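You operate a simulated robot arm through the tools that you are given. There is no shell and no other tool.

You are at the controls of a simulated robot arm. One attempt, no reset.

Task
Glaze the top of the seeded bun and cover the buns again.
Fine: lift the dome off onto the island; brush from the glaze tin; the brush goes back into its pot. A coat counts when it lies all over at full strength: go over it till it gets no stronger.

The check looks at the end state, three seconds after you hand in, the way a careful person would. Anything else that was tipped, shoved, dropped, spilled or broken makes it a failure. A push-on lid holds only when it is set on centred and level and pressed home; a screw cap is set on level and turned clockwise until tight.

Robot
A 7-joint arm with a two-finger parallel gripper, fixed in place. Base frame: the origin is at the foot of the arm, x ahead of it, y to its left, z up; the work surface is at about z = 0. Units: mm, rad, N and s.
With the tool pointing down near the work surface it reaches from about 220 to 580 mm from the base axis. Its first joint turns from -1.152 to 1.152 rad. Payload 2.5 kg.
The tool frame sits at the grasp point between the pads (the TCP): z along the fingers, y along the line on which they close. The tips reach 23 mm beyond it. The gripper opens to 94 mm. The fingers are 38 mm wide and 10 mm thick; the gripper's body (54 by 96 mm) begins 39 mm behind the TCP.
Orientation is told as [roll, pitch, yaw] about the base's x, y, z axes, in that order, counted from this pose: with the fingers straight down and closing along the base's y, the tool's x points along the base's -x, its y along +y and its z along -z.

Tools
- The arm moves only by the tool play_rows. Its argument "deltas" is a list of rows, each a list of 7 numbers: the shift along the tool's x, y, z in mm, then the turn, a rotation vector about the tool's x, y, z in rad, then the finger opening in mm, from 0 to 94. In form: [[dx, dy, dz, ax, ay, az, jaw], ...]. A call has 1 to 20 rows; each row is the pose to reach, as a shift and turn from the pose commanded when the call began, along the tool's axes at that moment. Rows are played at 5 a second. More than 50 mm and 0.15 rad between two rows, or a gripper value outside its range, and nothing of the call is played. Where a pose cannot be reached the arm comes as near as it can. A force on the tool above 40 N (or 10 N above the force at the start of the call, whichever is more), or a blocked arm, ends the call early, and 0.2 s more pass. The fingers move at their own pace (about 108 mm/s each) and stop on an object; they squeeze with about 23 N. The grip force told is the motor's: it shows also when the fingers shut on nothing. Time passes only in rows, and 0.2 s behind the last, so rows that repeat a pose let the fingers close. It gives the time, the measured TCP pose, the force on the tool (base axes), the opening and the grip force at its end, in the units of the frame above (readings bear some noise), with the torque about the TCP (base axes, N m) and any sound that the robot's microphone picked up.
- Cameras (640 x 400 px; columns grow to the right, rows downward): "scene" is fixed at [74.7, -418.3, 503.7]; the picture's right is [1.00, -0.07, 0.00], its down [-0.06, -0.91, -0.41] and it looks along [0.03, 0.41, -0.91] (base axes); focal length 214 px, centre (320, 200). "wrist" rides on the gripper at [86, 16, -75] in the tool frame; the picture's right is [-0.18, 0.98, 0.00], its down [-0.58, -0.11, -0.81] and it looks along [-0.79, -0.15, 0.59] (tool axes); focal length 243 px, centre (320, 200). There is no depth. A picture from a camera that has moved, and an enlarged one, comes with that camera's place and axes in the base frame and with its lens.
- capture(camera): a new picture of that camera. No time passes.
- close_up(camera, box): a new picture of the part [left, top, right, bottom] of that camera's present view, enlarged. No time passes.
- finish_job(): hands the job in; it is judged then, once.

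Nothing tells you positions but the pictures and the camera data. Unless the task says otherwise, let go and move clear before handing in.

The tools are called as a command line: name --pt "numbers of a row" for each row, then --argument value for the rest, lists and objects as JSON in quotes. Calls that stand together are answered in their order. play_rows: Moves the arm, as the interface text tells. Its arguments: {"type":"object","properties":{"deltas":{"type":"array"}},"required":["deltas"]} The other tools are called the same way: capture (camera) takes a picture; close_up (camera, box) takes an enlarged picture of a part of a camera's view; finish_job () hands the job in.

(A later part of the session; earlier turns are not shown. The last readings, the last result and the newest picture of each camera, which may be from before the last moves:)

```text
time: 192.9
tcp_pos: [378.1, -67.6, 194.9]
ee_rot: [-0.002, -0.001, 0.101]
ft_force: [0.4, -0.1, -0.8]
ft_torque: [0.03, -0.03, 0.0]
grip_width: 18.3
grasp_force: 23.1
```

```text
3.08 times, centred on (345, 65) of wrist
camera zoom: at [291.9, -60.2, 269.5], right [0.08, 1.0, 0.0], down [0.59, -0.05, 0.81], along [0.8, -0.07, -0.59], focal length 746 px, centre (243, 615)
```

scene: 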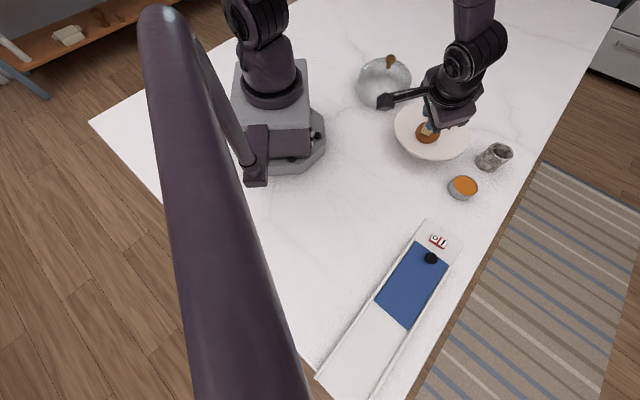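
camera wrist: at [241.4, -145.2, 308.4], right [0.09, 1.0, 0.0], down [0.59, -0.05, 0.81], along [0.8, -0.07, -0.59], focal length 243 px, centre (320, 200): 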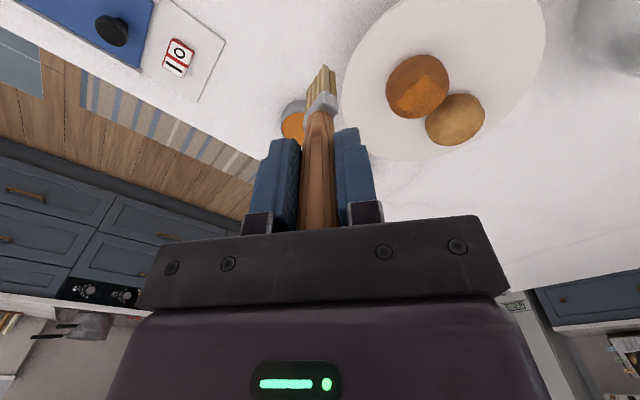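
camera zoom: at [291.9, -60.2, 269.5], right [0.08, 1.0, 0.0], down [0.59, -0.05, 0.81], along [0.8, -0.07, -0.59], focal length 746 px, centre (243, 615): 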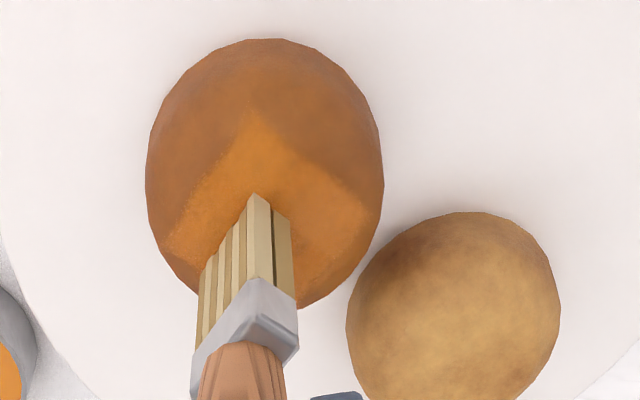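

play_rows --pt "0 0 0.6 0 0 0 0" --pt "0 0 1.2 0 0 0 0" --pt "0 0 1.2 0 0 0 0"

```text
time: 193.7
tcp_pos: [378.2, -68.6, 193.5]
ee_rot: [0.001, -0.001, 0.1]
ft_force: [-0.5, 0.9, 0.5]
ft_torque: [0.01, 0.0, 0.0]
grip_width: 18.0
grasp_force: 23.4
```

play_rows --pt "0 0 0.4 0 0 0 0" --pt "0 0 0.4 0 0 0 0"

```text
time: 194.3
tcp_pos: [378.4, -67.5, 194.3]
ee_rot: [-0.001, -0.003, 0.1]
ft_force: [-1.1, -0.4, 0.9]
ft_torque: [-0.06, 0.03, -0.01]
grip_width: 18.0
grasp_force: 23.2
```

play_rows --pt "0 0 0.5 0 0 0 0" --pt "0 0 0.5 0 0 0 0"

```text
time: 194.9
tcp_pos: [379.3, -67.7, 193.7]
ee_rot: [0.001, -0.002, 0.099]
ft_force: [-1.9, 0.4, 8.8]
ft_torque: [0.02, 0.27, 0.0]
grip_width: 17.7
grasp_force: 23.3
```

play_rows --pt "-1.8 1.7 -0.2 0 0 0 0" --pt "-3.6 3.4 -0.2 0 0 0 0" --pt "-5.5 5.1 -0.1 0 0 0 0" --pt "-7.3 6.9 0.1 0 0 0 0" --pt "-9.1 8.6 0.3 0 0 0 0" --pt "-7.3 6.9 0.1 0 0 0 0" --pt "-5.5 5.1 -0.1 0 0 0 0" --pt "-3.6 3.4 -0.2 0 0 0 0" --pt "-1.8 1.7 -0.2 0 0 0 0" --pt "0 0 -0.2 0 0 0 0"

```text
time: 197.1
tcp_pos: [378.4, -68.5, 194.6]
ee_rot: [-0.001, -0.001, 0.099]
ft_force: [2.0, 2.9, 12.5]
ft_torque: [0.35, -0.19, 0.03]
grip_width: 18.0
grasp_force: 23.0
```

play_rows --pt "1.8 -1.7 -0.3 0 0 0 0" --pt "3.6 -3.4 -0.3 0 0 0 0" --pt "5.5 -5.1 -0.2 0 0 0 0" --pt "7.3 -6.9 0 0 0 0 0" --pt "9.1 -8.6 0.2 0 0 0 0" --pt "7.3 -6.9 0 0 0 0 0" --pt "5.5 -5.1 -0.2 0 0 0 0" --pt "3.6 -3.4 -0.3 0 0 0 0" --pt "1.8 -1.7 -0.3 0 0 0 0" --pt "0 0 -0.3 0 0 0 0"

close_up --camera "wrist" --box '[270, 0, 420, 130]'

close_up --camera "scene" --box '[415, 90, 465, 150]'

```text
time: 199.3
tcp_pos: [379.8, -67.7, 193.1]
ee_rot: [0.0, -0.001, 0.103]
ft_force: [-1.2, -2.0, 5.6]
ft_torque: [-0.21, 0.13, 0.02]
grip_width: 18.1
grasp_force: 23.0
```

```text
3.08 times, centred on (345, 65) of wrist
camera zoom: at [292.0, -60.2, 267.5], right [0.08, 1.0, 0.0], down [0.59, -0.05, 0.81], along [0.8, -0.07, -0.59], focal length 746 px, centre (243, 615)
```

zoom: 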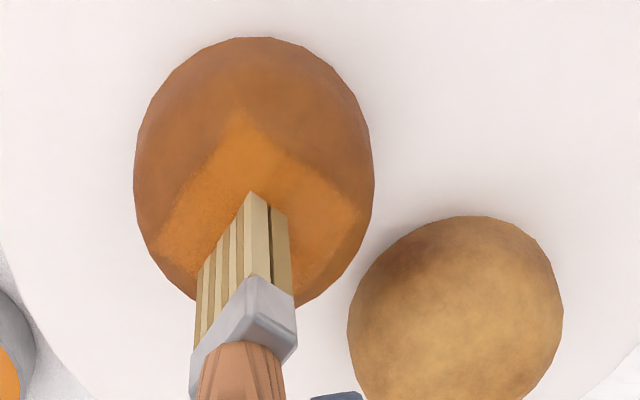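

```text
6.67 times, centred on (440, 120) of scene
camera zoom: at [74.7, -418.3, 503.7], right [1.0, -0.07, 0.0], down [-0.06, -0.91, -0.41], along [0.03, 0.41, -0.91], focal length 1430 px, centre (-480, 733)
```

zoom: 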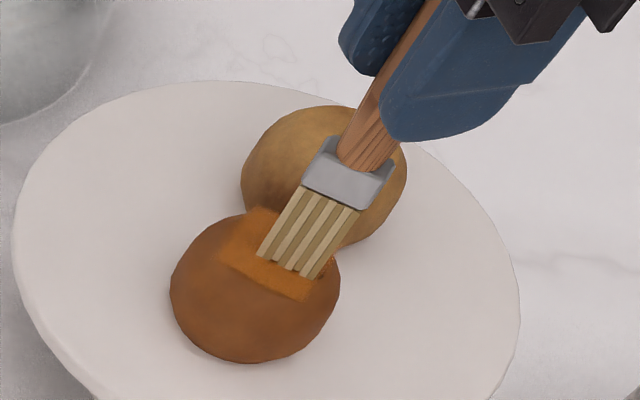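

The right edge is done. Now the lane on the opposite (+q) side: lift slightly, shift over, and touch down.

play_rows --pt "0 0 -3 0 0 0 0" --pt "4 4 -4 0 0 0 0" --pt "8 8 -4 0 0 0 0" --pt "12.3 12 -4 0 0 0 0" --pt "12.3 12 -2 0 0 0 0" --pt "12.3 12 -1 0 0 0 0" --pt "12.3 12 -1 0 0 0 0"

```text
time: 200.9
tcp_pos: [365.0, -56.3, 194.1]
ee_rot: [0.0, 0.0, 0.099]
ft_force: [0.5, 0.4, -0.5]
ft_torque: [-0.01, 0.01, 0.0]
grip_width: 18.3
grasp_force: 22.6
```

play_rows --pt "0 0 0.5 0 0 0 0" --pt "0 0 0.9 0 0 0 0" --pt "0 0 0.9 0 0 0 0"

```text
time: 201.7
tcp_pos: [365.3, -55.6, 194.0]
ee_rot: [0.0, 0.001, 0.1]
ft_force: [-0.4, 0.0, -0.7]
ft_torque: [-0.01, 0.06, 0.0]
grip_width: 17.9
grasp_force: 22.9
```

play_rows --pt "0 0 0.5 0 0 0 0" --pt "0 0 0.8 0 0 0 0" --pt "0 0 0.8 0 0 0 0"

```text
time: 202.5
tcp_pos: [365.8, -57.5, 193.6]
ee_rot: [0.0, -0.001, 0.1]
ft_force: [-3.9, -0.3, 12.4]
ft_torque: [0.04, 0.33, -0.01]
grip_width: 18.2
grasp_force: 23.0
```

play_rows --pt "0 0 -0.4 0 0 0 0" --pt "-1.8 1.7 -0.4 0 0 0 0" --pt "-3.6 3.4 -0.4 0 0 0 0" --pt "-5.5 5.1 -0.3 0 0 0 0" --pt "-7.3 6.9 -0.1 0 0 0 0" --pt "-9.1 8.6 0.1 0 0 0 0" --pt "-7.3 6.9 -0.1 0 0 0 0" --pt "-5.5 5.1 -0.3 0 0 0 0" --pt "-3.6 3.4 -0.4 0 0 0 0" --pt "-1.8 1.7 -0.4 0 0 0 0" --pt "0 0 -0.4 0 0 0 0"

```text
time: 204.9
tcp_pos: [365.7, -56.1, 193.1]
ee_rot: [0.001, -0.001, 0.098]
ft_force: [1.0, 2.1, 7.4]
ft_torque: [0.19, -0.18, 0.0]
grip_width: 18.0
grasp_force: 22.2
```

play_rows --pt "1.8 -1.7 -0.1 0 0 0 0" --pt "3.6 -3.4 -0.1 0 0 0 0" --pt "5.5 -5.1 0 0 0 0 0" --pt "7.3 -6.9 0.2 0 0 0 0" --pt "9.1 -8.6 0.4 0 0 0 0" --pt "7.3 -6.9 0.2 0 0 0 0" --pt "5.5 -5.1 0 0 0 0 0" --pt "3.6 -3.4 -0.1 0 0 0 0" --pt "1.8 -1.7 -0.1 0 0 0 0" --pt "0 0 -0.1 0 0 0 0"

play_rows --pt "0 0 -4 0 0 0 0" --pt "0 0 -12 0 0 0 0" --pt "0 0 -22 0 0 0 0" --pt "0 -10 -32 0 0 0 0" --pt "0 -28 -36 0 0 0 0" --pt "0 -45 -36 0 0 0 0" --pt "0 -60 -36 0 0 0 0" --pt "0 -60 -36 0 0 0 0"

close_up --camera "wrist" --box '[350, 10, 450, 120]'

close_up --camera "scene" --box '[418, 105, 448, 150]'

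```text
time: 207.1
tcp_pos: [365.4, -57.2, 193.6]
ee_rot: [0.0, -0.001, 0.099]
ft_force: [-0.3, -1.7, 5.3]
ft_torque: [-0.24, 0.1, -0.04]
grip_width: 17.7
grasp_force: 22.9
```

```text
time: 208.9
tcp_pos: [371.3, -116.9, 229.3]
ee_rot: [0.001, -0.001, 0.101]
ft_force: [-0.1, -0.3, -0.3]
ft_torque: [0.0, -0.02, -0.04]
grip_width: 17.9
grasp_force: 22.8
```

```text
3.64 times, centred on (400, 65) of wrist
camera zoom: at [284.5, -109.6, 303.6], right [0.08, 1.0, 0.0], down [0.59, -0.05, 0.81], along [0.8, -0.07, -0.59], focal length 882 px, centre (29, 691)
```

zoom: 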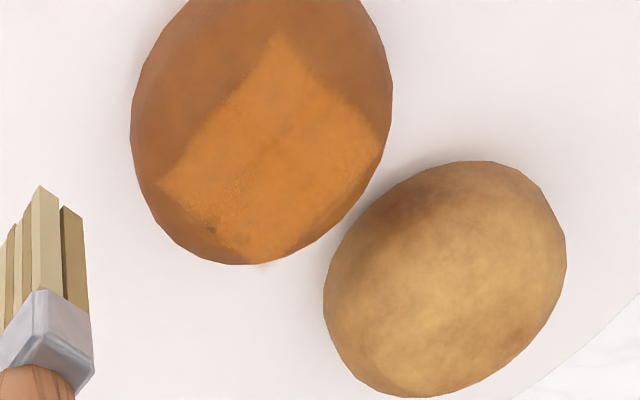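

```text
8.89 times, centred on (433, 128) of scene
camera zoom: at [74.7, -418.3, 503.7], right [1.0, -0.07, 0.0], down [-0.06, -0.91, -0.41], along [0.03, 0.41, -0.91], focal length 1906 px, centre (-684, 844)
```

zoom: 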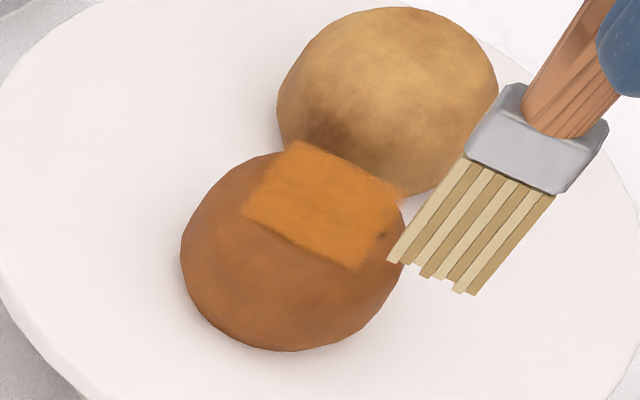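

close_up --camera "wrist" --box '[375, 15, 425, 70]'

close_up --camera "scene" --box '[425, 115, 445, 140]'

```text
7.27 times, centred on (400, 42) of wrist
camera zoom: at [284.5, -109.6, 303.6], right [0.08, 1.0, 0.0], down [0.59, -0.05, 0.81], along [0.8, -0.07, -0.59], focal length 1764 px, centre (-262, 1346)
```

zoom: 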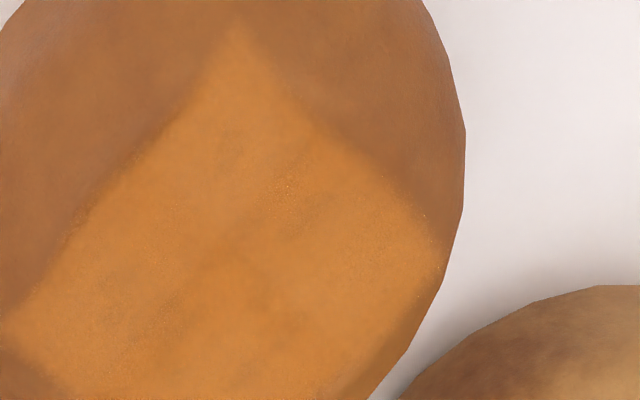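

```text
16.00 times, centred on (435, 128) of scene
camera zoom: at [74.7, -418.3, 503.7], right [1.0, -0.07, 0.0], down [-0.06, -0.91, -0.41], along [0.03, 0.41, -0.91], focal length 3432 px, centre (-1520, 1360)
```

zoom: 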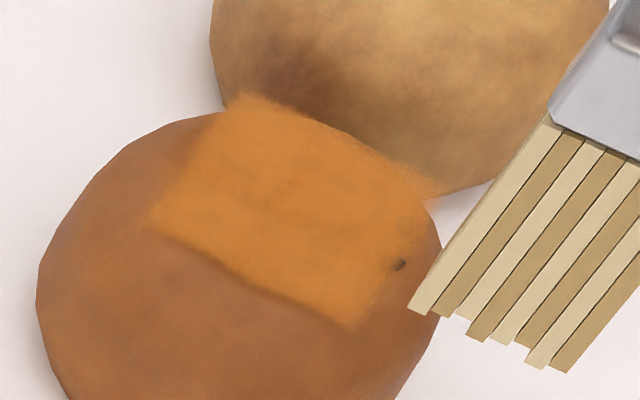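

The coat is close to uniform. One seed at the right edge still shows dark, and there's a faint thin line between lanes. I'll dip once more and go over everything again.

play_rows --pt "-4 -4.4 0 0 0 0 0" --pt "-12 -13 0 0 0 0 0" --pt "-22 -24 0 0 0 0 0" --pt "-33 -36 0 0 0 0 0" --pt "-44 -48 0 0 0 0 0" --pt "-55 -60 0 0 0 0 0" --pt "-65 -70.8 0 0 0 0 0" --pt "-72.7 -79.2 0 0 0 0 0" --pt "-72.7 -79.2 15 0 0 0 0" --pt "-72.7 -79.2 35 0 0 0 0" --pt "-72.7 -79.2 55 0 0 0 0" --pt "-72.7 -79.2 75 0 0 0 0" --pt "-72.7 -79.2 92 0 0 0 0" --pt "-72.7 -79.2 102 0 0 0 0" --pt "-72.7 -79.2 107 0 0 0 0" --pt "-72.7 -79.2 109 0 0 0 0" --pt "-72.7 -79.2 109 0 0 0 0"

```text
time: 212.5
tcp_pos: [451.2, -189.3, 119.5]
ee_rot: [0.0, -0.002, 0.1]
ft_force: [0.1, 0.0, -0.1]
ft_torque: [0.01, 0.0, 0.04]
grip_width: 18.1
grasp_force: 23.1
```

play_rows --pt "0 0 0.7 0 0 0 0" --pt "0 0 1.2 0 0 0 0" --pt "0 0 1.2 0 0 0 0"

```text
time: 213.3
tcp_pos: [451.8, -187.5, 119.2]
ee_rot: [0.0, 0.0, 0.1]
ft_force: [-0.2, 0.5, -0.9]
ft_torque: [0.01, -0.01, -0.02]
grip_width: 18.1
grasp_force: 22.8
```

play_rows --pt "0 0 0.6 0 0 0 0" --pt "0 0 1 0 0 0 0" --pt "0 0 1 0 0 0 0"

```text
time: 214.1
tcp_pos: [452.2, -187.3, 118.9]
ee_rot: [0.001, -0.002, 0.099]
ft_force: [-1.3, 0.9, 6.4]
ft_torque: [0.07, 0.24, -0.02]
grip_width: 18.0
grasp_force: 23.1
```

play_rows --pt "0 0 0 0 0 0 0" --pt "0 0 0 0 0 0 0" --pt "0 0 0 0 0 0 0" --pt "0 0 0 0 0 0 0" --pt "0 0 -2 0 0 0 0" --pt "0 0 -6 0 0 0 0" --pt "0 0 -10 0 0 0 0" --pt "0 0 -10 0 0 0 0" --pt "0 0 -10 0 0 0 0" --pt "0 0 -10 0 0 0 0" --pt "0 0 -22 0 0 0 0" --pt "0 0 -40 0 0 0 0" --pt "0 0 -58 0 0 0 0" --pt "0 0 -76 0 0 0 0" --pt "0 0 -92 0 0 0 0" --pt "0 0 -100 0 0 0 0"

play_rows --pt "2 4.1 0 0 0 0 0" --pt "7 14.4 0 0 0 0 0" --pt "13 26.8 0 0 0 0 0" --pt "20 41.2 0 0 0 0 0" --pt "27 55.6 0 0 0 0 0" --pt "34 70 0 0 0 0 0" --pt "41 84.4 0 0 0 0 0" --pt "48 98.4 0 0 0 0 0" --pt "54 110.7 0 0 0 0 0" --pt "59.4 121.8 0 0 0 0 0" --pt "59.4 121.8 8 0 0 0 0" --pt "59.4 121.8 16 0 0 0 0" --pt "59.4 121.8 21 0 0 0 0" --pt "59.4 121.8 24 0 0 0 0" --pt "59.4 121.8 25 0 0 0 0" --pt "59.4 121.8 25 0 0 0 0"

close_up --camera "scene" --box '[415, 90, 465, 150]'

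```text
time: 217.5
tcp_pos: [452.2, -187.3, 218.6]
ee_rot: [0.0, -0.002, 0.102]
ft_force: [0.4, -0.8, 0.5]
ft_torque: [0.0, 0.02, -0.01]
grip_width: 18.1
grasp_force: 23.3
```

```text
time: 220.9
tcp_pos: [380.3, -72.9, 193.7]
ee_rot: [0.002, 0.0, 0.099]
ft_force: [-0.1, 0.4, 2.8]
ft_torque: [0.01, 0.04, 0.01]
grip_width: 18.1
grasp_force: 23.0
```

```text
6.67 times, centred on (440, 120) of scene
camera zoom: at [74.7, -418.3, 503.7], right [1.0, -0.07, 0.0], down [-0.06, -0.91, -0.41], along [0.03, 0.41, -0.91], focal length 1430 px, centre (-480, 733)
```

zoom: 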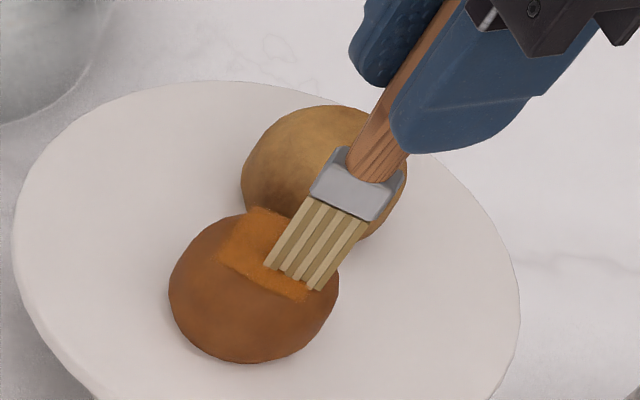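

Light contact (2.8 N) along the right edge. I'll stroke it along its length.

play_rows --pt "0 0 0.3 0 0 0 0" --pt "-1.8 1.7 0.3 0 0 0 0" --pt "-3.6 3.4 0.3 0 0 0 0" --pt "-5.5 5.1 0.4 0 0 0 0" --pt "-7.3 6.9 0.6 0 0 0 0" --pt "-9.1 8.6 0.8 0 0 0 0" --pt "-7.3 6.9 0.6 0 0 0 0" --pt "-5.5 5.1 0.4 0 0 0 0" --pt "-3.6 3.4 0.3 0 0 0 0" --pt "-1.8 1.7 0.3 0 0 0 0" --pt "0 0 0.3 0 0 0 0"

```text
time: 223.3
tcp_pos: [379.2, -72.6, 194.2]
ee_rot: [-0.002, -0.001, 0.099]
ft_force: [3.1, 4.1, 11.3]
ft_torque: [0.39, -0.34, 0.03]
grip_width: 18.1
grasp_force: 22.6
```

play_rows --pt "1.8 -1.7 -0.2 0 0 0 0" --pt "3.6 -3.4 -0.2 0 0 0 0" --pt "5.5 -5.1 -0.1 0 0 0 0" --pt "7.3 -6.9 0.1 0 0 0 0" --pt "9.1 -8.6 0.3 0 0 0 0" --pt "7.3 -6.9 0.1 0 0 0 0" --pt "5.5 -5.1 -0.1 0 0 0 0" --pt "3.6 -3.4 -0.2 0 0 0 0" --pt "1.8 -1.7 -0.2 0 0 0 0" --pt "0 0 -0.2 0 0 0 0"

play_rows --pt "0 0 -2 0 0 0 0" --pt "4.5 4.7 -2.5 0 0 0 0" --pt "8.9 9.5 -2.5 0 0 0 0" --pt "8.9 9.5 -1 0 0 0 0" --pt "8.9 9.5 -0.5 0 0 0 0"

close_up --camera "scene" --box '[415, 90, 465, 150]'

```text
time: 225.5
tcp_pos: [381.1, -72.2, 193.6]
ee_rot: [0.001, -0.002, 0.099]
ft_force: [-3.2, -4.6, 12.4]
ft_torque: [-0.43, 0.28, 0.02]
grip_width: 18.2
grasp_force: 23.0
```

```text
time: 226.7
tcp_pos: [370.7, -64.5, 194.1]
ee_rot: [0.001, -0.002, 0.101]
ft_force: [0.3, -0.8, 0.0]
ft_torque: [0.02, 0.02, 0.01]
grip_width: 18.2
grasp_force: 23.4
```

```text
6.67 times, centred on (440, 120) of scene
camera zoom: at [74.7, -418.3, 503.7], right [1.0, -0.07, 0.0], down [-0.06, -0.91, -0.41], along [0.03, 0.41, -0.91], focal length 1430 px, centre (-480, 733)
```

zoom: 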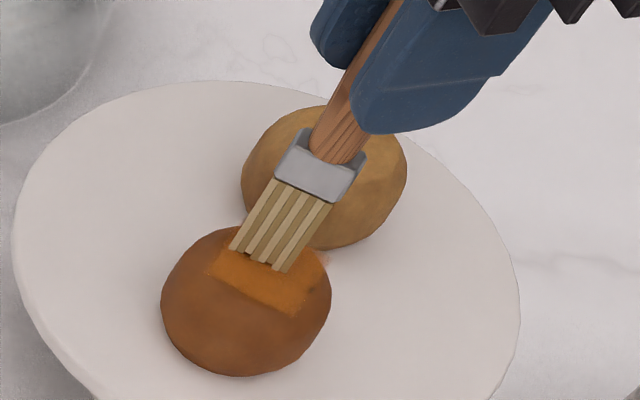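

The bun has crept about 8 mm towards −y under the back-strokes. From now on I'll paint only with forward strokes (towards +y), lifting on the return, which will also ease it back to its place.

play_rows --pt "0 0 -4 0 0 0 0" --pt "4 -4 -4 0 0 0 0" --pt "8 -8 -4 0 0 0 0" --pt "12 -12 -4 0 0 0 0" --pt "12 -14 -4 0 0 0 0" --pt "12 -14 -2 0 0 0 0" --pt "12 -14 -0.5 0 0 0 0" --pt "12 -14 -0.5 0 0 0 0"

close_up --camera "scene" --box '[415, 90, 465, 150]'

close_up --camera "wrist" --box '[270, 0, 420, 130]'

```text
time: 228.5
tcp_pos: [360.1, -79.3, 195.3]
ee_rot: [0.0, 0.002, 0.1]
ft_force: [-0.7, -0.6, -0.3]
ft_torque: [0.02, 0.04, -0.01]
grip_width: 17.9
grasp_force: 23.0
```

```text
6.67 times, centred on (440, 120) of scene
camera zoom: at [74.7, -418.3, 503.7], right [1.0, -0.07, 0.0], down [-0.06, -0.91, -0.41], along [0.03, 0.41, -0.91], focal length 1430 px, centre (-480, 733)
```

zoom: 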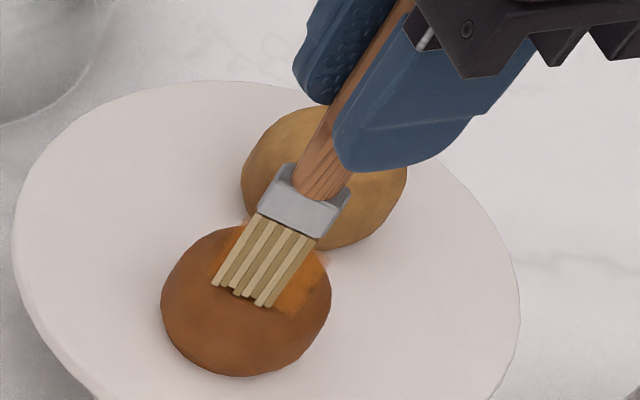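

```text
3.08 times, centred on (345, 65) of wrist
camera zoom: at [273.3, -72.2, 268.1], right [0.08, 1.0, 0.0], down [0.59, -0.05, 0.81], along [0.8, -0.07, -0.59], focal length 746 px, centre (243, 615)
```

zoom: 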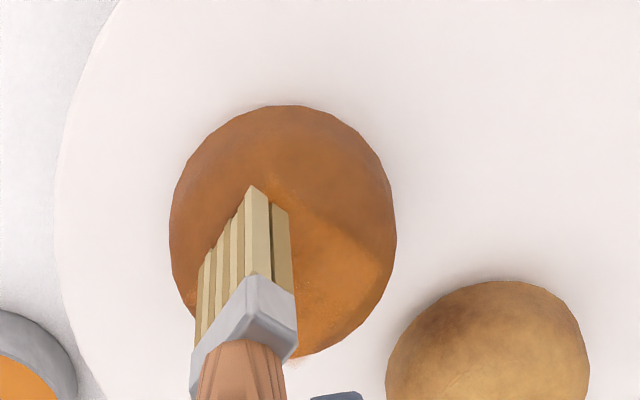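

play_rows --pt "0 0 0.6 0 0 0 0" --pt "0 0 1.1 0 0 0 0" --pt "0 0 1.1 0 0 0 0"

```text
time: 229.3
tcp_pos: [359.3, -80.0, 193.8]
ee_rot: [0.0, -0.002, 0.099]
ft_force: [-1.4, -0.6, 6.9]
ft_torque: [-0.03, 0.08, -0.01]
grip_width: 18.0
grasp_force: 23.2
```

play_rows --pt "-0.5 2 0 0 0 0 0" --pt "-1 4 0 0 0 0 0" --pt "-1.5 6 0 0 0 0 0" --pt "-2 8 0 0 0 0 0" --pt "-2.5 10 0 0 0 0 0"

close_up --camera "scene" --box '[415, 90, 465, 150]'

```text
time: 230.5
tcp_pos: [361.1, -69.7, 193.4]
ee_rot: [0.001, -0.002, 0.099]
ft_force: [-0.8, -4.2, 10.3]
ft_torque: [-0.48, 0.04, -0.01]
grip_width: 18.4
grasp_force: 23.1
```

```text
6.67 times, centred on (440, 120) of scene
camera zoom: at [74.7, -418.3, 503.7], right [1.0, -0.07, 0.0], down [-0.06, -0.91, -0.41], along [0.03, 0.41, -0.91], focal length 1430 px, centre (-480, 733)
```

zoom: 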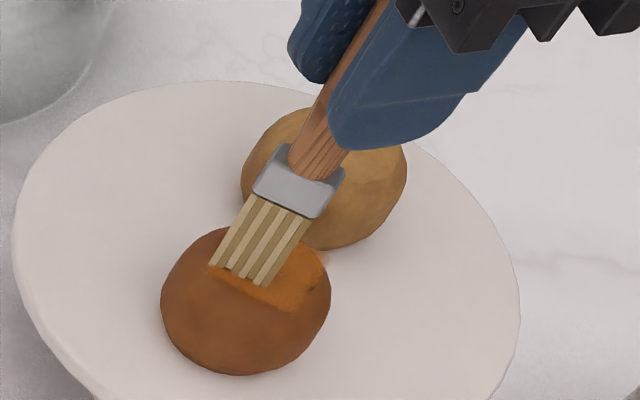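

play_rows --pt "-1.4 1.4 0 0 0 0 0" --pt "-2.9 2.8 0 0 0 0 0" --pt "-4.4 4.1 0.1 0 0 0 0" --pt "-5.8 5.5 0.2 0 0 0 0" --pt "-7.3 6.9 0.3 0 0 0 0" --pt "-8.7 8.2 0.5 0 0 0 0"

close_up --camera "scene" --box '[415, 90, 465, 150]'

```text
time: 231.9
tcp_pos: [369.2, -60.9, 193.0]
ee_rot: [0.001, -0.003, 0.1]
ft_force: [-4.5, -5.0, 15.5]
ft_torque: [-0.45, 0.48, 0.01]
grip_width: 18.1
grasp_force: 22.4
```

```text
6.67 times, centred on (440, 120) of scene
camera zoom: at [74.7, -418.3, 503.7], right [1.0, -0.07, 0.0], down [-0.06, -0.91, -0.41], along [0.03, 0.41, -0.91], focal length 1430 px, centre (-480, 733)
```

zoom: 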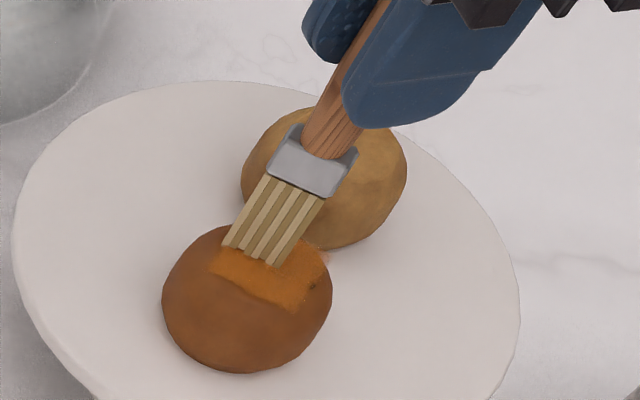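

play_rows --pt "0 0 -4 0 0 0 0" --pt "0 0 -12 0 0 0 0" --pt "0 0 -22 0 0 0 0" --pt "0 -10 -32 0 0 0 0" --pt "0 -28 -36 0 0 0 0" --pt "0 -45 -36 0 0 0 0" --pt "0 -60 -36 0 0 0 0" --pt "0 -60 -36 0 0 0 0"

close_up --camera "wrist" --box '[345, 10, 445, 120]'

close_up --camera "scene" --box '[425, 115, 445, 145]'

```text
time: 233.7
tcp_pos: [375.4, -119.7, 229.2]
ee_rot: [0.0, 0.001, 0.1]
ft_force: [-0.6, 0.4, 0.2]
ft_torque: [0.01, 0.01, -0.01]
grip_width: 18.2
grasp_force: 23.7
```

```text
3.64 times, centred on (395, 65) of wrist
camera zoom: at [289.0, -113.3, 303.2], right [0.08, 1.0, 0.0], down [0.59, -0.05, 0.81], along [0.8, -0.07, -0.59], focal length 882 px, centre (47, 691)
```

zoom: 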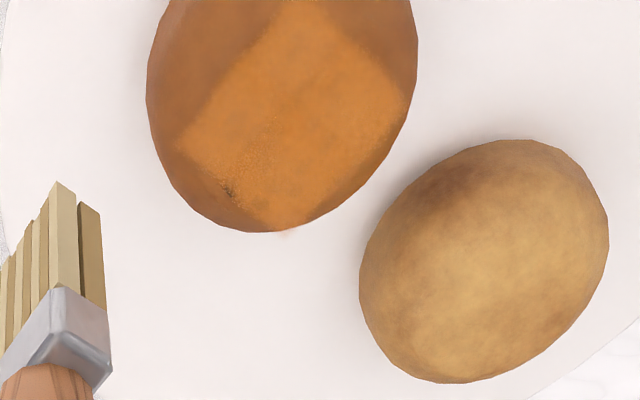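

```text
13.33 times, centred on (435, 130) of scene
camera zoom: at [74.7, -418.3, 503.7], right [1.0, -0.07, 0.0], down [-0.06, -0.91, -0.41], along [0.03, 0.41, -0.91], focal length 2860 px, centre (-1213, 1133)
```

zoom: 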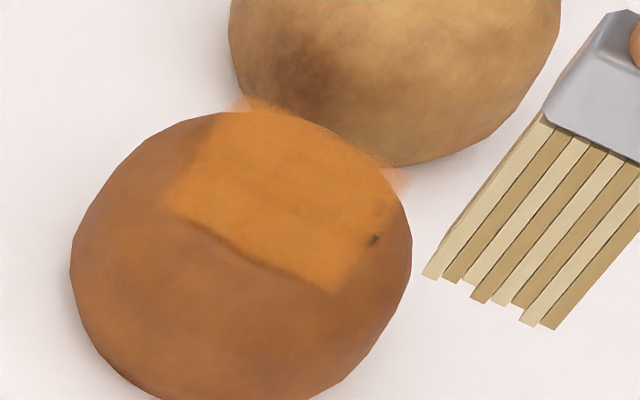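

The interior is now uniform and seeds are hidden. The two far corners (towards the plain bun) look pale where the patch overhangs, so they're still thin. I'll zoom in to judge.

close_up --camera "scene" --box '[425, 116, 437, 126]'

close_up --camera "scene" --box '[434, 118, 446, 132]'

close_up --camera "wrist" --box '[380, 5, 420, 80]'

```text
16.00 times, centred on (431, 121) of scene
camera zoom: at [74.7, -418.3, 503.7], right [1.0, -0.07, 0.0], down [-0.06, -0.91, -0.41], along [0.03, 0.41, -0.91], focal length 3432 px, centre (-1456, 1464)
```

zoom: 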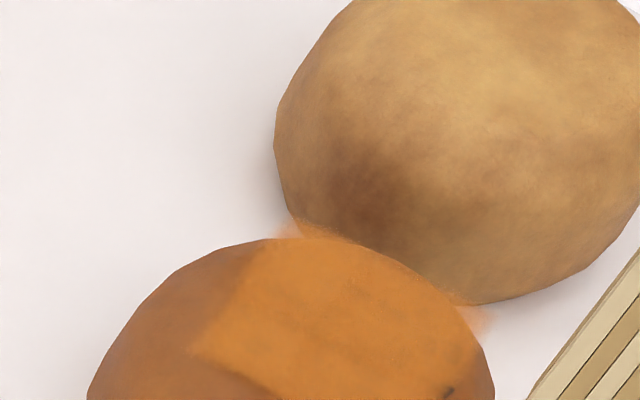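

```text
16.00 times, centred on (440, 125) of scene
camera zoom: at [74.7, -418.3, 503.7], right [1.0, -0.07, 0.0], down [-0.06, -0.91, -0.41], along [0.03, 0.41, -0.91], focal length 3432 px, centre (-1600, 1400)
```

zoom: 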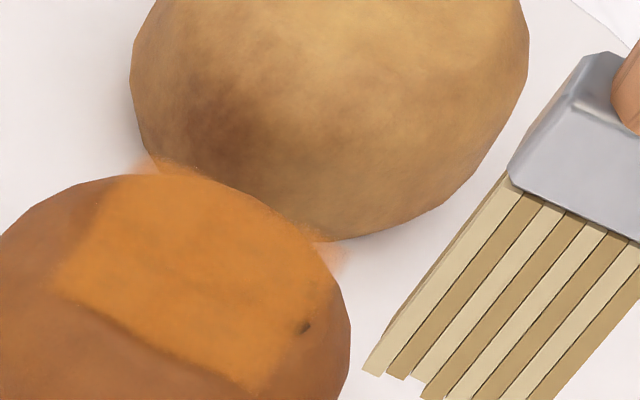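

```text
5.33 times, centred on (400, 42) of wrist
camera zoom: at [289.0, -113.3, 303.2], right [0.08, 1.0, 0.0], down [0.59, -0.05, 0.81], along [0.8, -0.07, -0.59], focal length 1294 px, centre (-107, 1040)
```

zoom: 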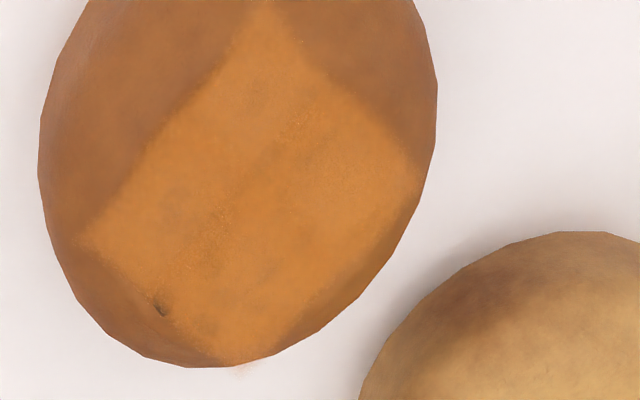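

The bun's crown is nearly saturated; the weak spot is the middle of the right-hand edge around that seed. I'll dip again and do forward-only passes along that edge and the far corners.

play_rows --pt "-4 -4.2 0 0 0 0 0" --pt "-12 -12.5 0 0 0 0 0" --pt "-22 -22.9 0 0 0 0 0" --pt "-33 -34.3 0 0 0 0 0" --pt "-44 -45.7 0 0 0 0 0" --pt "-55 -57.2 0 0 0 0 0" --pt "-65 -67.6 0 0 0 0 0" --pt "-73 -75.9 0 0 0 0 0" --pt "-73 -75.9 15 0 0 0 0" --pt "-73 -75.9 35 0 0 0 0" --pt "-73 -75.9 55 0 0 0 0" --pt "-73 -75.9 75 0 0 0 0" --pt "-73 -75.9 92 0 0 0 0" --pt "-73 -75.9 102 0 0 0 0" --pt "-73 -75.9 107 0 0 0 0" --pt "-73 -75.9 109.5 0 0 0 0" --pt "-73 -75.9 109.5 0 0 0 0"

close_up --camera "scene" --box '[445, 150, 495, 210]'

close_up --camera "scene" --box '[415, 100, 455, 150]'

```text
time: 237.3
tcp_pos: [455.6, -187.4, 120.4]
ee_rot: [0.0, -0.001, 0.1]
ft_force: [0.1, -0.5, -1.1]
ft_torque: [0.0, -0.03, -0.01]
grip_width: 18.0
grasp_force: 22.9
```

```text
6.67 times, centred on (470, 180) of scene
camera zoom: at [74.7, -418.3, 503.7], right [1.0, -0.07, 0.0], down [-0.06, -0.91, -0.41], along [0.03, 0.41, -0.91], focal length 1430 px, centre (-680, 333)
```

zoom: 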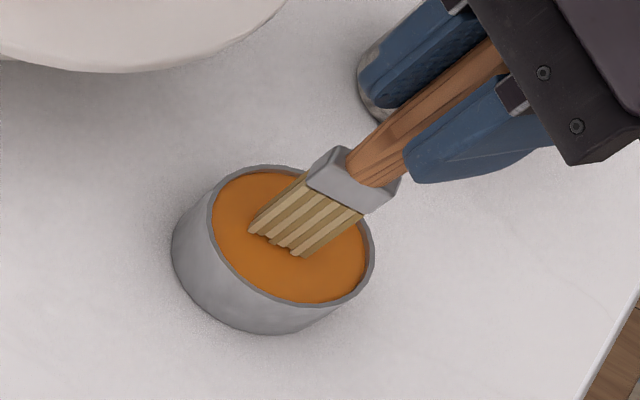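

```text
8.00 times, centred on (435, 125) of scene
camera zoom: at [74.7, -418.3, 503.7], right [1.0, -0.07, 0.0], down [-0.06, -0.91, -0.41], along [0.03, 0.41, -0.91], focal length 1716 px, centre (-600, 800)
```

zoom: 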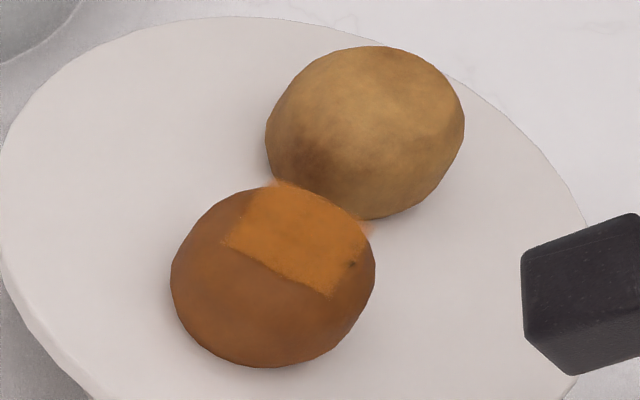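

play_rows --pt "0 0 0.8 0 0 0 0" --pt "0 0 1.5 0 0 0 0" --pt "0 0 1.5 0 0 0 0"

```text
time: 238.1
tcp_pos: [455.0, -188.7, 119.1]
ee_rot: [-0.001, -0.002, 0.099]
ft_force: [-5.4, 2.6, 18.4]
ft_torque: [0.1, 0.44, 0.02]
grip_width: 18.2
grasp_force: 23.0
```

play_rows --pt "0 0 -0.6 0 0 0 0" --pt "0 0 -0.9 0 0 0 0" --pt "0 0 -0.9 0 0 0 0"

```text
time: 238.9
tcp_pos: [456.1, -188.6, 118.7]
ee_rot: [-0.002, -0.003, 0.1]
ft_force: [0.9, -1.6, 14.1]
ft_torque: [-0.13, -0.1, -0.01]
grip_width: 17.6
grasp_force: 23.1
```

play_rows --pt "0 0 -0.6 0 0 0 0" --pt "0 0 -1.2 0 0 0 0" --pt "0 0 -1.2 0 0 0 0"

```text
time: 239.7
tcp_pos: [454.4, -187.2, 119.0]
ee_rot: [0.003, 0.002, 0.102]
ft_force: [1.3, -0.1, 1.6]
ft_torque: [-0.01, -0.1, -0.02]
grip_width: 17.8
grasp_force: 23.2
```

play_rows --pt "0 0 0.2 0 0 0 0" --pt "0 0 0.2 0 0 0 0" --pt "0 0 0.2 0 0 0 0" --pt "0 0 0.2 0 0 0 0" --pt "0 0 -2 0 0 0 0" --pt "0 0 -6 0 0 0 0" --pt "0 0 -10 0 0 0 0" --pt "0 0 -10 0 0 0 0" --pt "0 0 -10 0 0 0 0" --pt "0 0 -10 0 0 0 0" --pt "0 0 -22 0 0 0 0" --pt "0 0 -40 0 0 0 0" --pt "0 0 -58 0 0 0 0" --pt "0 0 -76 0 0 0 0" --pt "0 0 -92 0 0 0 0" --pt "0 0 -100 0 0 0 0"

play_rows --pt "3 4.5 0 0 0 0 0" --pt "9 13.6 0 0 0 0 0" --pt "17 25.8 0 0 0 0 0" --pt "26 39.4 0 0 0 0 0" --pt "35 53 0 0 0 0 0" --pt "44 66.7 0 0 0 0 0" --pt "53 80.3 0 0 0 0 0" --pt "61 92.5 0 0 0 0 0" --pt "68 103 0 0 0 0 0" --pt "72.5 109.9 0 0 0 0 0" --pt "72.5 109.9 8 0 0 0 0" --pt "72.5 109.9 16 0 0 0 0" --pt "72.5 109.9 21 0 0 0 0" --pt "72.5 109.9 23.5 0 0 0 0" --pt "72.5 109.9 23.5 0 0 0 0"

close_up --camera "scene" --box '[415, 90, 465, 150]'

close_up --camera "wrist" --box '[270, 0, 420, 130]'

```text
time: 243.1
tcp_pos: [455.2, -188.6, 219.2]
ee_rot: [-0.001, 0.001, 0.101]
ft_force: [0.1, 0.1, 0.7]
ft_torque: [0.01, 0.01, -0.01]
grip_width: 18.1
grasp_force: 22.7
```

```text
time: 246.3
tcp_pos: [372.4, -84.8, 195.7]
ee_rot: [0.0, -0.001, 0.098]
ft_force: [0.4, 0.0, -0.8]
ft_torque: [0.0, 0.01, 0.04]
grip_width: 17.8
grasp_force: 23.0
```

```text
6.67 times, centred on (440, 120) of scene
camera zoom: at [74.7, -418.3, 503.7], right [1.0, -0.07, 0.0], down [-0.06, -0.91, -0.41], along [0.03, 0.41, -0.91], focal length 1430 px, centre (-480, 733)
```

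zoom: 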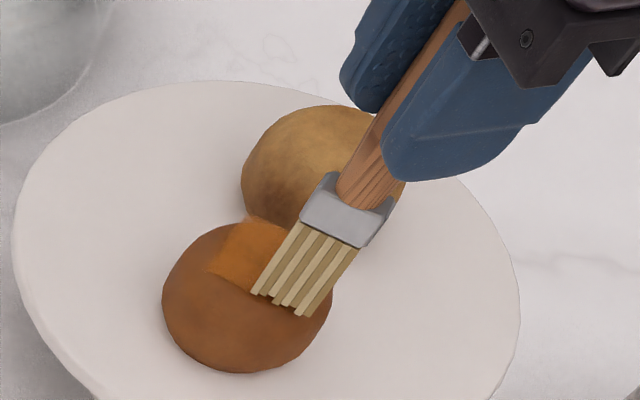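

```text
3.08 times, centred on (345, 65) of wrist
camera zoom: at [285.5, -78.5, 269.8], right [0.08, 1.0, 0.0], down [0.59, -0.05, 0.81], along [0.8, -0.07, -0.59], focal length 746 px, centre (243, 615)
```

zoom: 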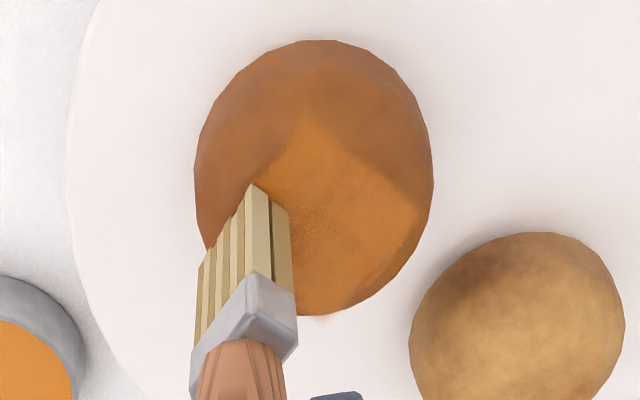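

play_rows --pt "0 0 0.8 0 0 0 0" --pt "0 0 1.6 0 0 0 0" --pt "0 0 1.6 0 0 0 0"

```text
time: 247.1
tcp_pos: [372.3, -85.6, 193.7]
ee_rot: [0.0, 0.0, 0.098]
ft_force: [0.7, 0.2, 0.0]
ft_torque: [0.0, 0.0, -0.02]
grip_width: 18.2
grasp_force: 22.9
```

play_rows --pt "0 0 0.6 0 0 0 0" --pt "0 0 0.6 0 0 0 0"

```text
time: 247.7
tcp_pos: [371.7, -86.4, 194.4]
ee_rot: [0.0, 0.0, 0.102]
ft_force: [-0.4, -0.4, -0.2]
ft_torque: [0.0, -0.01, -0.04]
grip_width: 17.8
grasp_force: 23.0
```

play_rows --pt "-1.5 1.4 0.2 0 0 0 0" --pt "-2.9 2.7 0.1 0 0 0 0" --pt "-4.4 4.1 0 0 0 0 0" --pt "-5.8 5.5 -0.1 0 0 0 0" --pt "-7.3 6.9 -0.2 0 0 0 0" --pt "-8.7 8.2 -0.2 0 0 0 0"

```text
time: 249.1
tcp_pos: [380.2, -76.5, 194.2]
ee_rot: [-0.002, 0.0, 0.101]
ft_force: [0.4, -0.2, -0.5]
ft_torque: [0.01, -0.05, 0.0]
grip_width: 18.0
grasp_force: 22.7
```

play_rows --pt "0 0 0.5 0 0 0 0" --pt "0 0 0.8 0 0 0 0"

```text
time: 249.7
tcp_pos: [380.0, -76.5, 194.3]
ee_rot: [0.0, -0.002, 0.101]
ft_force: [0.5, -0.3, 2.2]
ft_torque: [-0.02, -0.04, 0.05]
grip_width: 18.0
grasp_force: 22.7
```

play_rows --pt "-1.5 1.4 0.3 0 0 0 0" --pt "-2.9 2.7 0.3 0 0 0 0" --pt "-4.4 4.1 0.3 0 0 0 0" --pt "-5.8 5.5 0.4 0 0 0 0" --pt "-7.3 6.9 0.5 0 0 0 0" --pt "-8.7 8.2 0.7 0 0 0 0" --pt "-10.2 9.6 0.9 0 0 0 0"

```text
time: 251.3
tcp_pos: [390.0, -66.7, 193.8]
ee_rot: [-0.001, -0.003, 0.101]
ft_force: [-3.3, -6.1, 23.6]
ft_torque: [-0.73, 0.39, 0.02]
grip_width: 18.3
grasp_force: 23.6
```

Pressed too hard at the end of that stroke; the top is flatter than I'm following. Lifting to check.

play_rows --pt "0 0 -2 0 0 0 0" --pt "0 0 -8 0 0 0 0" --pt "0 0 -18 0 0 0 0" --pt "0 0 -28 0 0 0 0" --pt "6 -20 -34 0 0 0 0" --pt "12 -40 -36 0 0 0 0" --pt "12 -55 -36 0 0 0 0" --pt "12 -55 -36 0 0 0 0"

close_up --camera "wrist" --box '[345, 0, 445, 120]'

close_up --camera "scene" --box '[415, 100, 455, 150]'

```text
time: 253.1
tcp_pos: [383.1, -122.2, 230.3]
ee_rot: [0.0, -0.001, 0.1]
ft_force: [0.7, -0.7, -0.2]
ft_torque: [0.03, 0.02, -0.02]
grip_width: 17.8
grasp_force: 23.4
```

```text
3.33 times, centred on (395, 60) of wrist
camera zoom: at [296.2, -115.6, 303.2], right [0.08, 1.0, 0.0], down [0.59, -0.05, 0.81], along [0.8, -0.07, -0.59], focal length 809 px, centre (70, 667)
```

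zoom: 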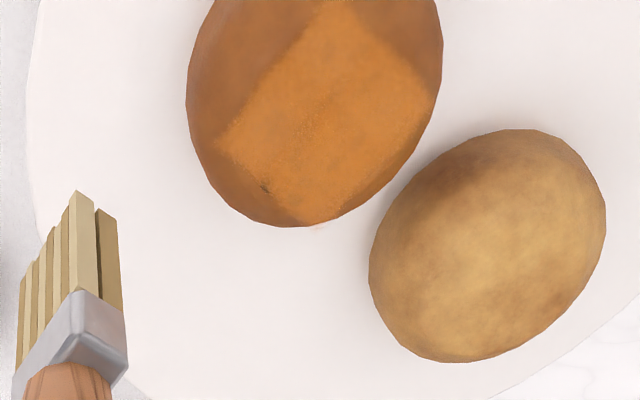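

```text
8.00 times, centred on (435, 125) of scene
camera zoom: at [74.7, -418.3, 503.7], right [1.0, -0.07, 0.0], down [-0.06, -0.91, -0.41], along [0.03, 0.41, -0.91], focal length 1716 px, centre (-600, 800)
```

zoom: 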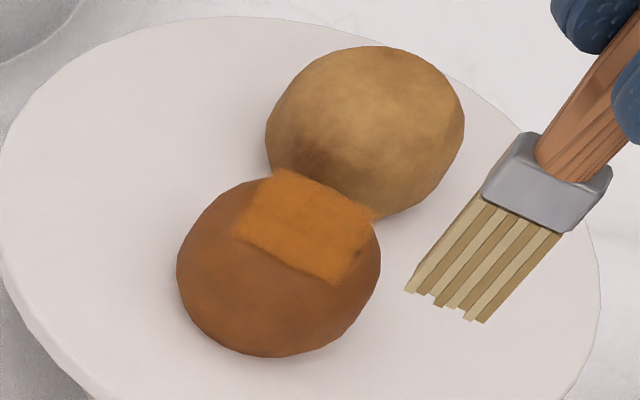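

The bun is back within about 4 mm of where it started, and the coat is an even orange square. I'll compare it closely for any remaining thin areas.

close_up --camera "scene" --box '[425, 115, 445, 140]'

close_up --camera "wrist" --box '[370, 0, 420, 75]'

```text
16.00 times, centred on (435, 128) of scene
camera zoom: at [74.7, -418.3, 503.7], right [1.0, -0.07, 0.0], down [-0.06, -0.91, -0.41], along [0.03, 0.41, -0.91], focal length 3432 px, centre (-1520, 1360)
```

zoom: 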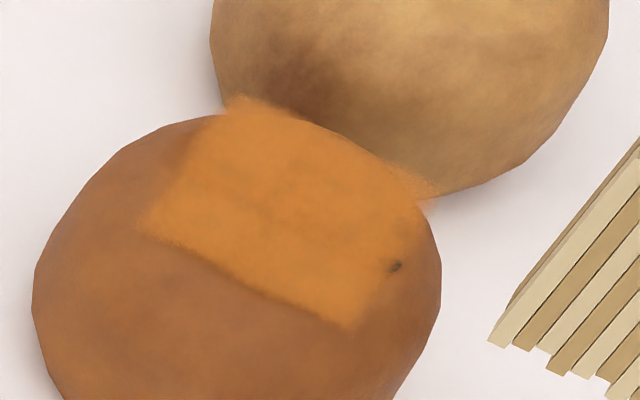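

```text
5.33 times, centred on (395, 38) of wrist
camera zoom: at [296.2, -115.6, 303.2], right [0.08, 1.0, 0.0], down [0.59, -0.05, 0.81], along [0.8, -0.07, -0.59], focal length 1294 px, centre (-80, 1067)
```

zoom: 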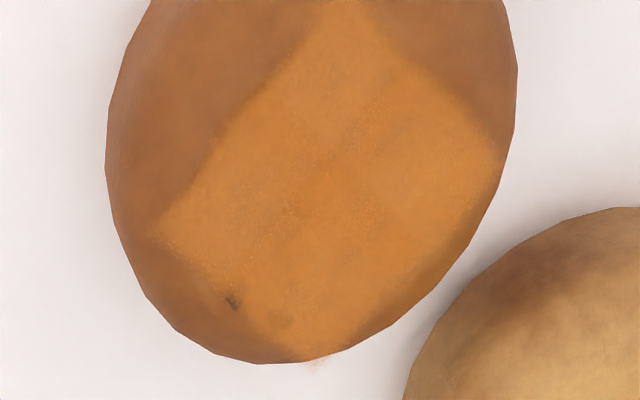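

Coverage is even out to all four edges. To be sure it's saturated, I'll make another forward pass down the middle and both sides, at constant height and light force.

play_rows --pt "3 12 0 0 0 0 0" --pt "6 25 0 0 0 0 0" --pt "9 38 0 0 0 0 0" --pt "10.2 48.2 0 0 0 0 0" --pt "10.2 48.2 12 0 0 0 0" --pt "10.2 48.2 24 0 0 0 0" --pt "10.2 48.2 31 0 0 0 0" --pt "10.2 48.2 33.8 0 0 0 0" --pt "10.2 48.2 34.6 0 0 0 0" --pt "10.2 48.2 34.6 0 0 0 0"

```text
time: 255.3
tcp_pos: [367.6, -75.7, 194.4]
ee_rot: [0.0, -0.001, 0.097]
ft_force: [-0.7, 0.0, -0.9]
ft_torque: [0.02, -0.01, 0.01]
grip_width: 18.2
grasp_force: 22.5
```

play_rows --pt "0 0 0.4 0 0 0 0" --pt "-1.5 1.4 0.5 0 0 0 0" --pt "-2.9 2.7 0.5 0 0 0 0" --pt "-4.4 4.1 0.5 0 0 0 0"

```text
time: 256.3
tcp_pos: [372.5, -71.0, 193.0]
ee_rot: [0.0, 0.0, 0.101]
ft_force: [-1.0, -2.5, 3.7]
ft_torque: [-0.12, 0.07, 0.02]
grip_width: 18.2
grasp_force: 22.9
```

play_rows --pt "-1.5 1.4 0.1 0 0 0 0" --pt "-2.9 2.7 0.1 0 0 0 0" --pt "-4.4 4.1 0.1 0 0 0 0" --pt "-5.8 5.5 0.1 0 0 0 0"

```text
time: 257.3
tcp_pos: [377.0, -64.6, 192.2]
ee_rot: [0.0, 0.0, 0.101]
ft_force: [-2.3, -2.4, 5.3]
ft_torque: [-0.26, 0.07, 0.01]
grip_width: 17.8
grasp_force: 23.0
```

play_rows --pt "-1.5 1.4 0 0 0 0 0" --pt "-2.9 2.7 0 0 0 0 0" --pt "-4.4 4.1 0 0 0 0 0" --pt "-5.8 5.5 0 0 0 0 0" --pt "-7.3 6.9 0 0 0 0 0" --pt "-8.7 8.2 0 0 0 0 0"

```text
time: 258.7
tcp_pos: [384.9, -56.5, 194.2]
ee_rot: [0.0, 0.001, 0.099]
ft_force: [-2.8, -3.2, 10.5]
ft_torque: [-0.39, 0.27, -0.01]
grip_width: 17.9
grasp_force: 22.5
```

play_rows --pt "0 0 -4 0 0 0 0" --pt "8 -3 -5 0 0 0 0" --pt "16 -6 -5 0 0 0 0" --pt "24.4 -9.2 -5 0 0 0 0" --pt "24.4 -9.2 -2 0 0 0 0" --pt "24.4 -9.2 -0.3 0 0 0 0" --pt "24.4 -9.2 -0.1 0 0 0 0"

```text
time: 260.3
tcp_pos: [360.3, -67.4, 193.7]
ee_rot: [0.002, 0.0, 0.099]
ft_force: [-2.2, 0.2, 4.8]
ft_torque: [-0.01, 0.16, -0.04]
grip_width: 17.8
grasp_force: 22.8
```

play_rows --pt "-1.5 1.4 0 0 0 0 0" --pt "-2.9 2.7 0 0 0 0 0" --pt "-4.4 4.1 0 0 0 0 0" --pt "-5.8 5.5 0 0 0 0 0" --pt "-7.3 6.9 0 0 0 0 0" --pt "-8.7 8.2 0 0 0 0 0" --pt "-10.2 9.6 0 0 0 0 0" --pt "-11.6 11 0 0 0 0 0"

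```text
time: 262.1
tcp_pos: [372.6, -54.0, 193.9]
ee_rot: [-0.001, -0.003, 0.101]
ft_force: [-2.4, -3.0, 7.2]
ft_torque: [-0.27, 0.14, -0.01]
grip_width: 18.1
grasp_force: 23.2
```

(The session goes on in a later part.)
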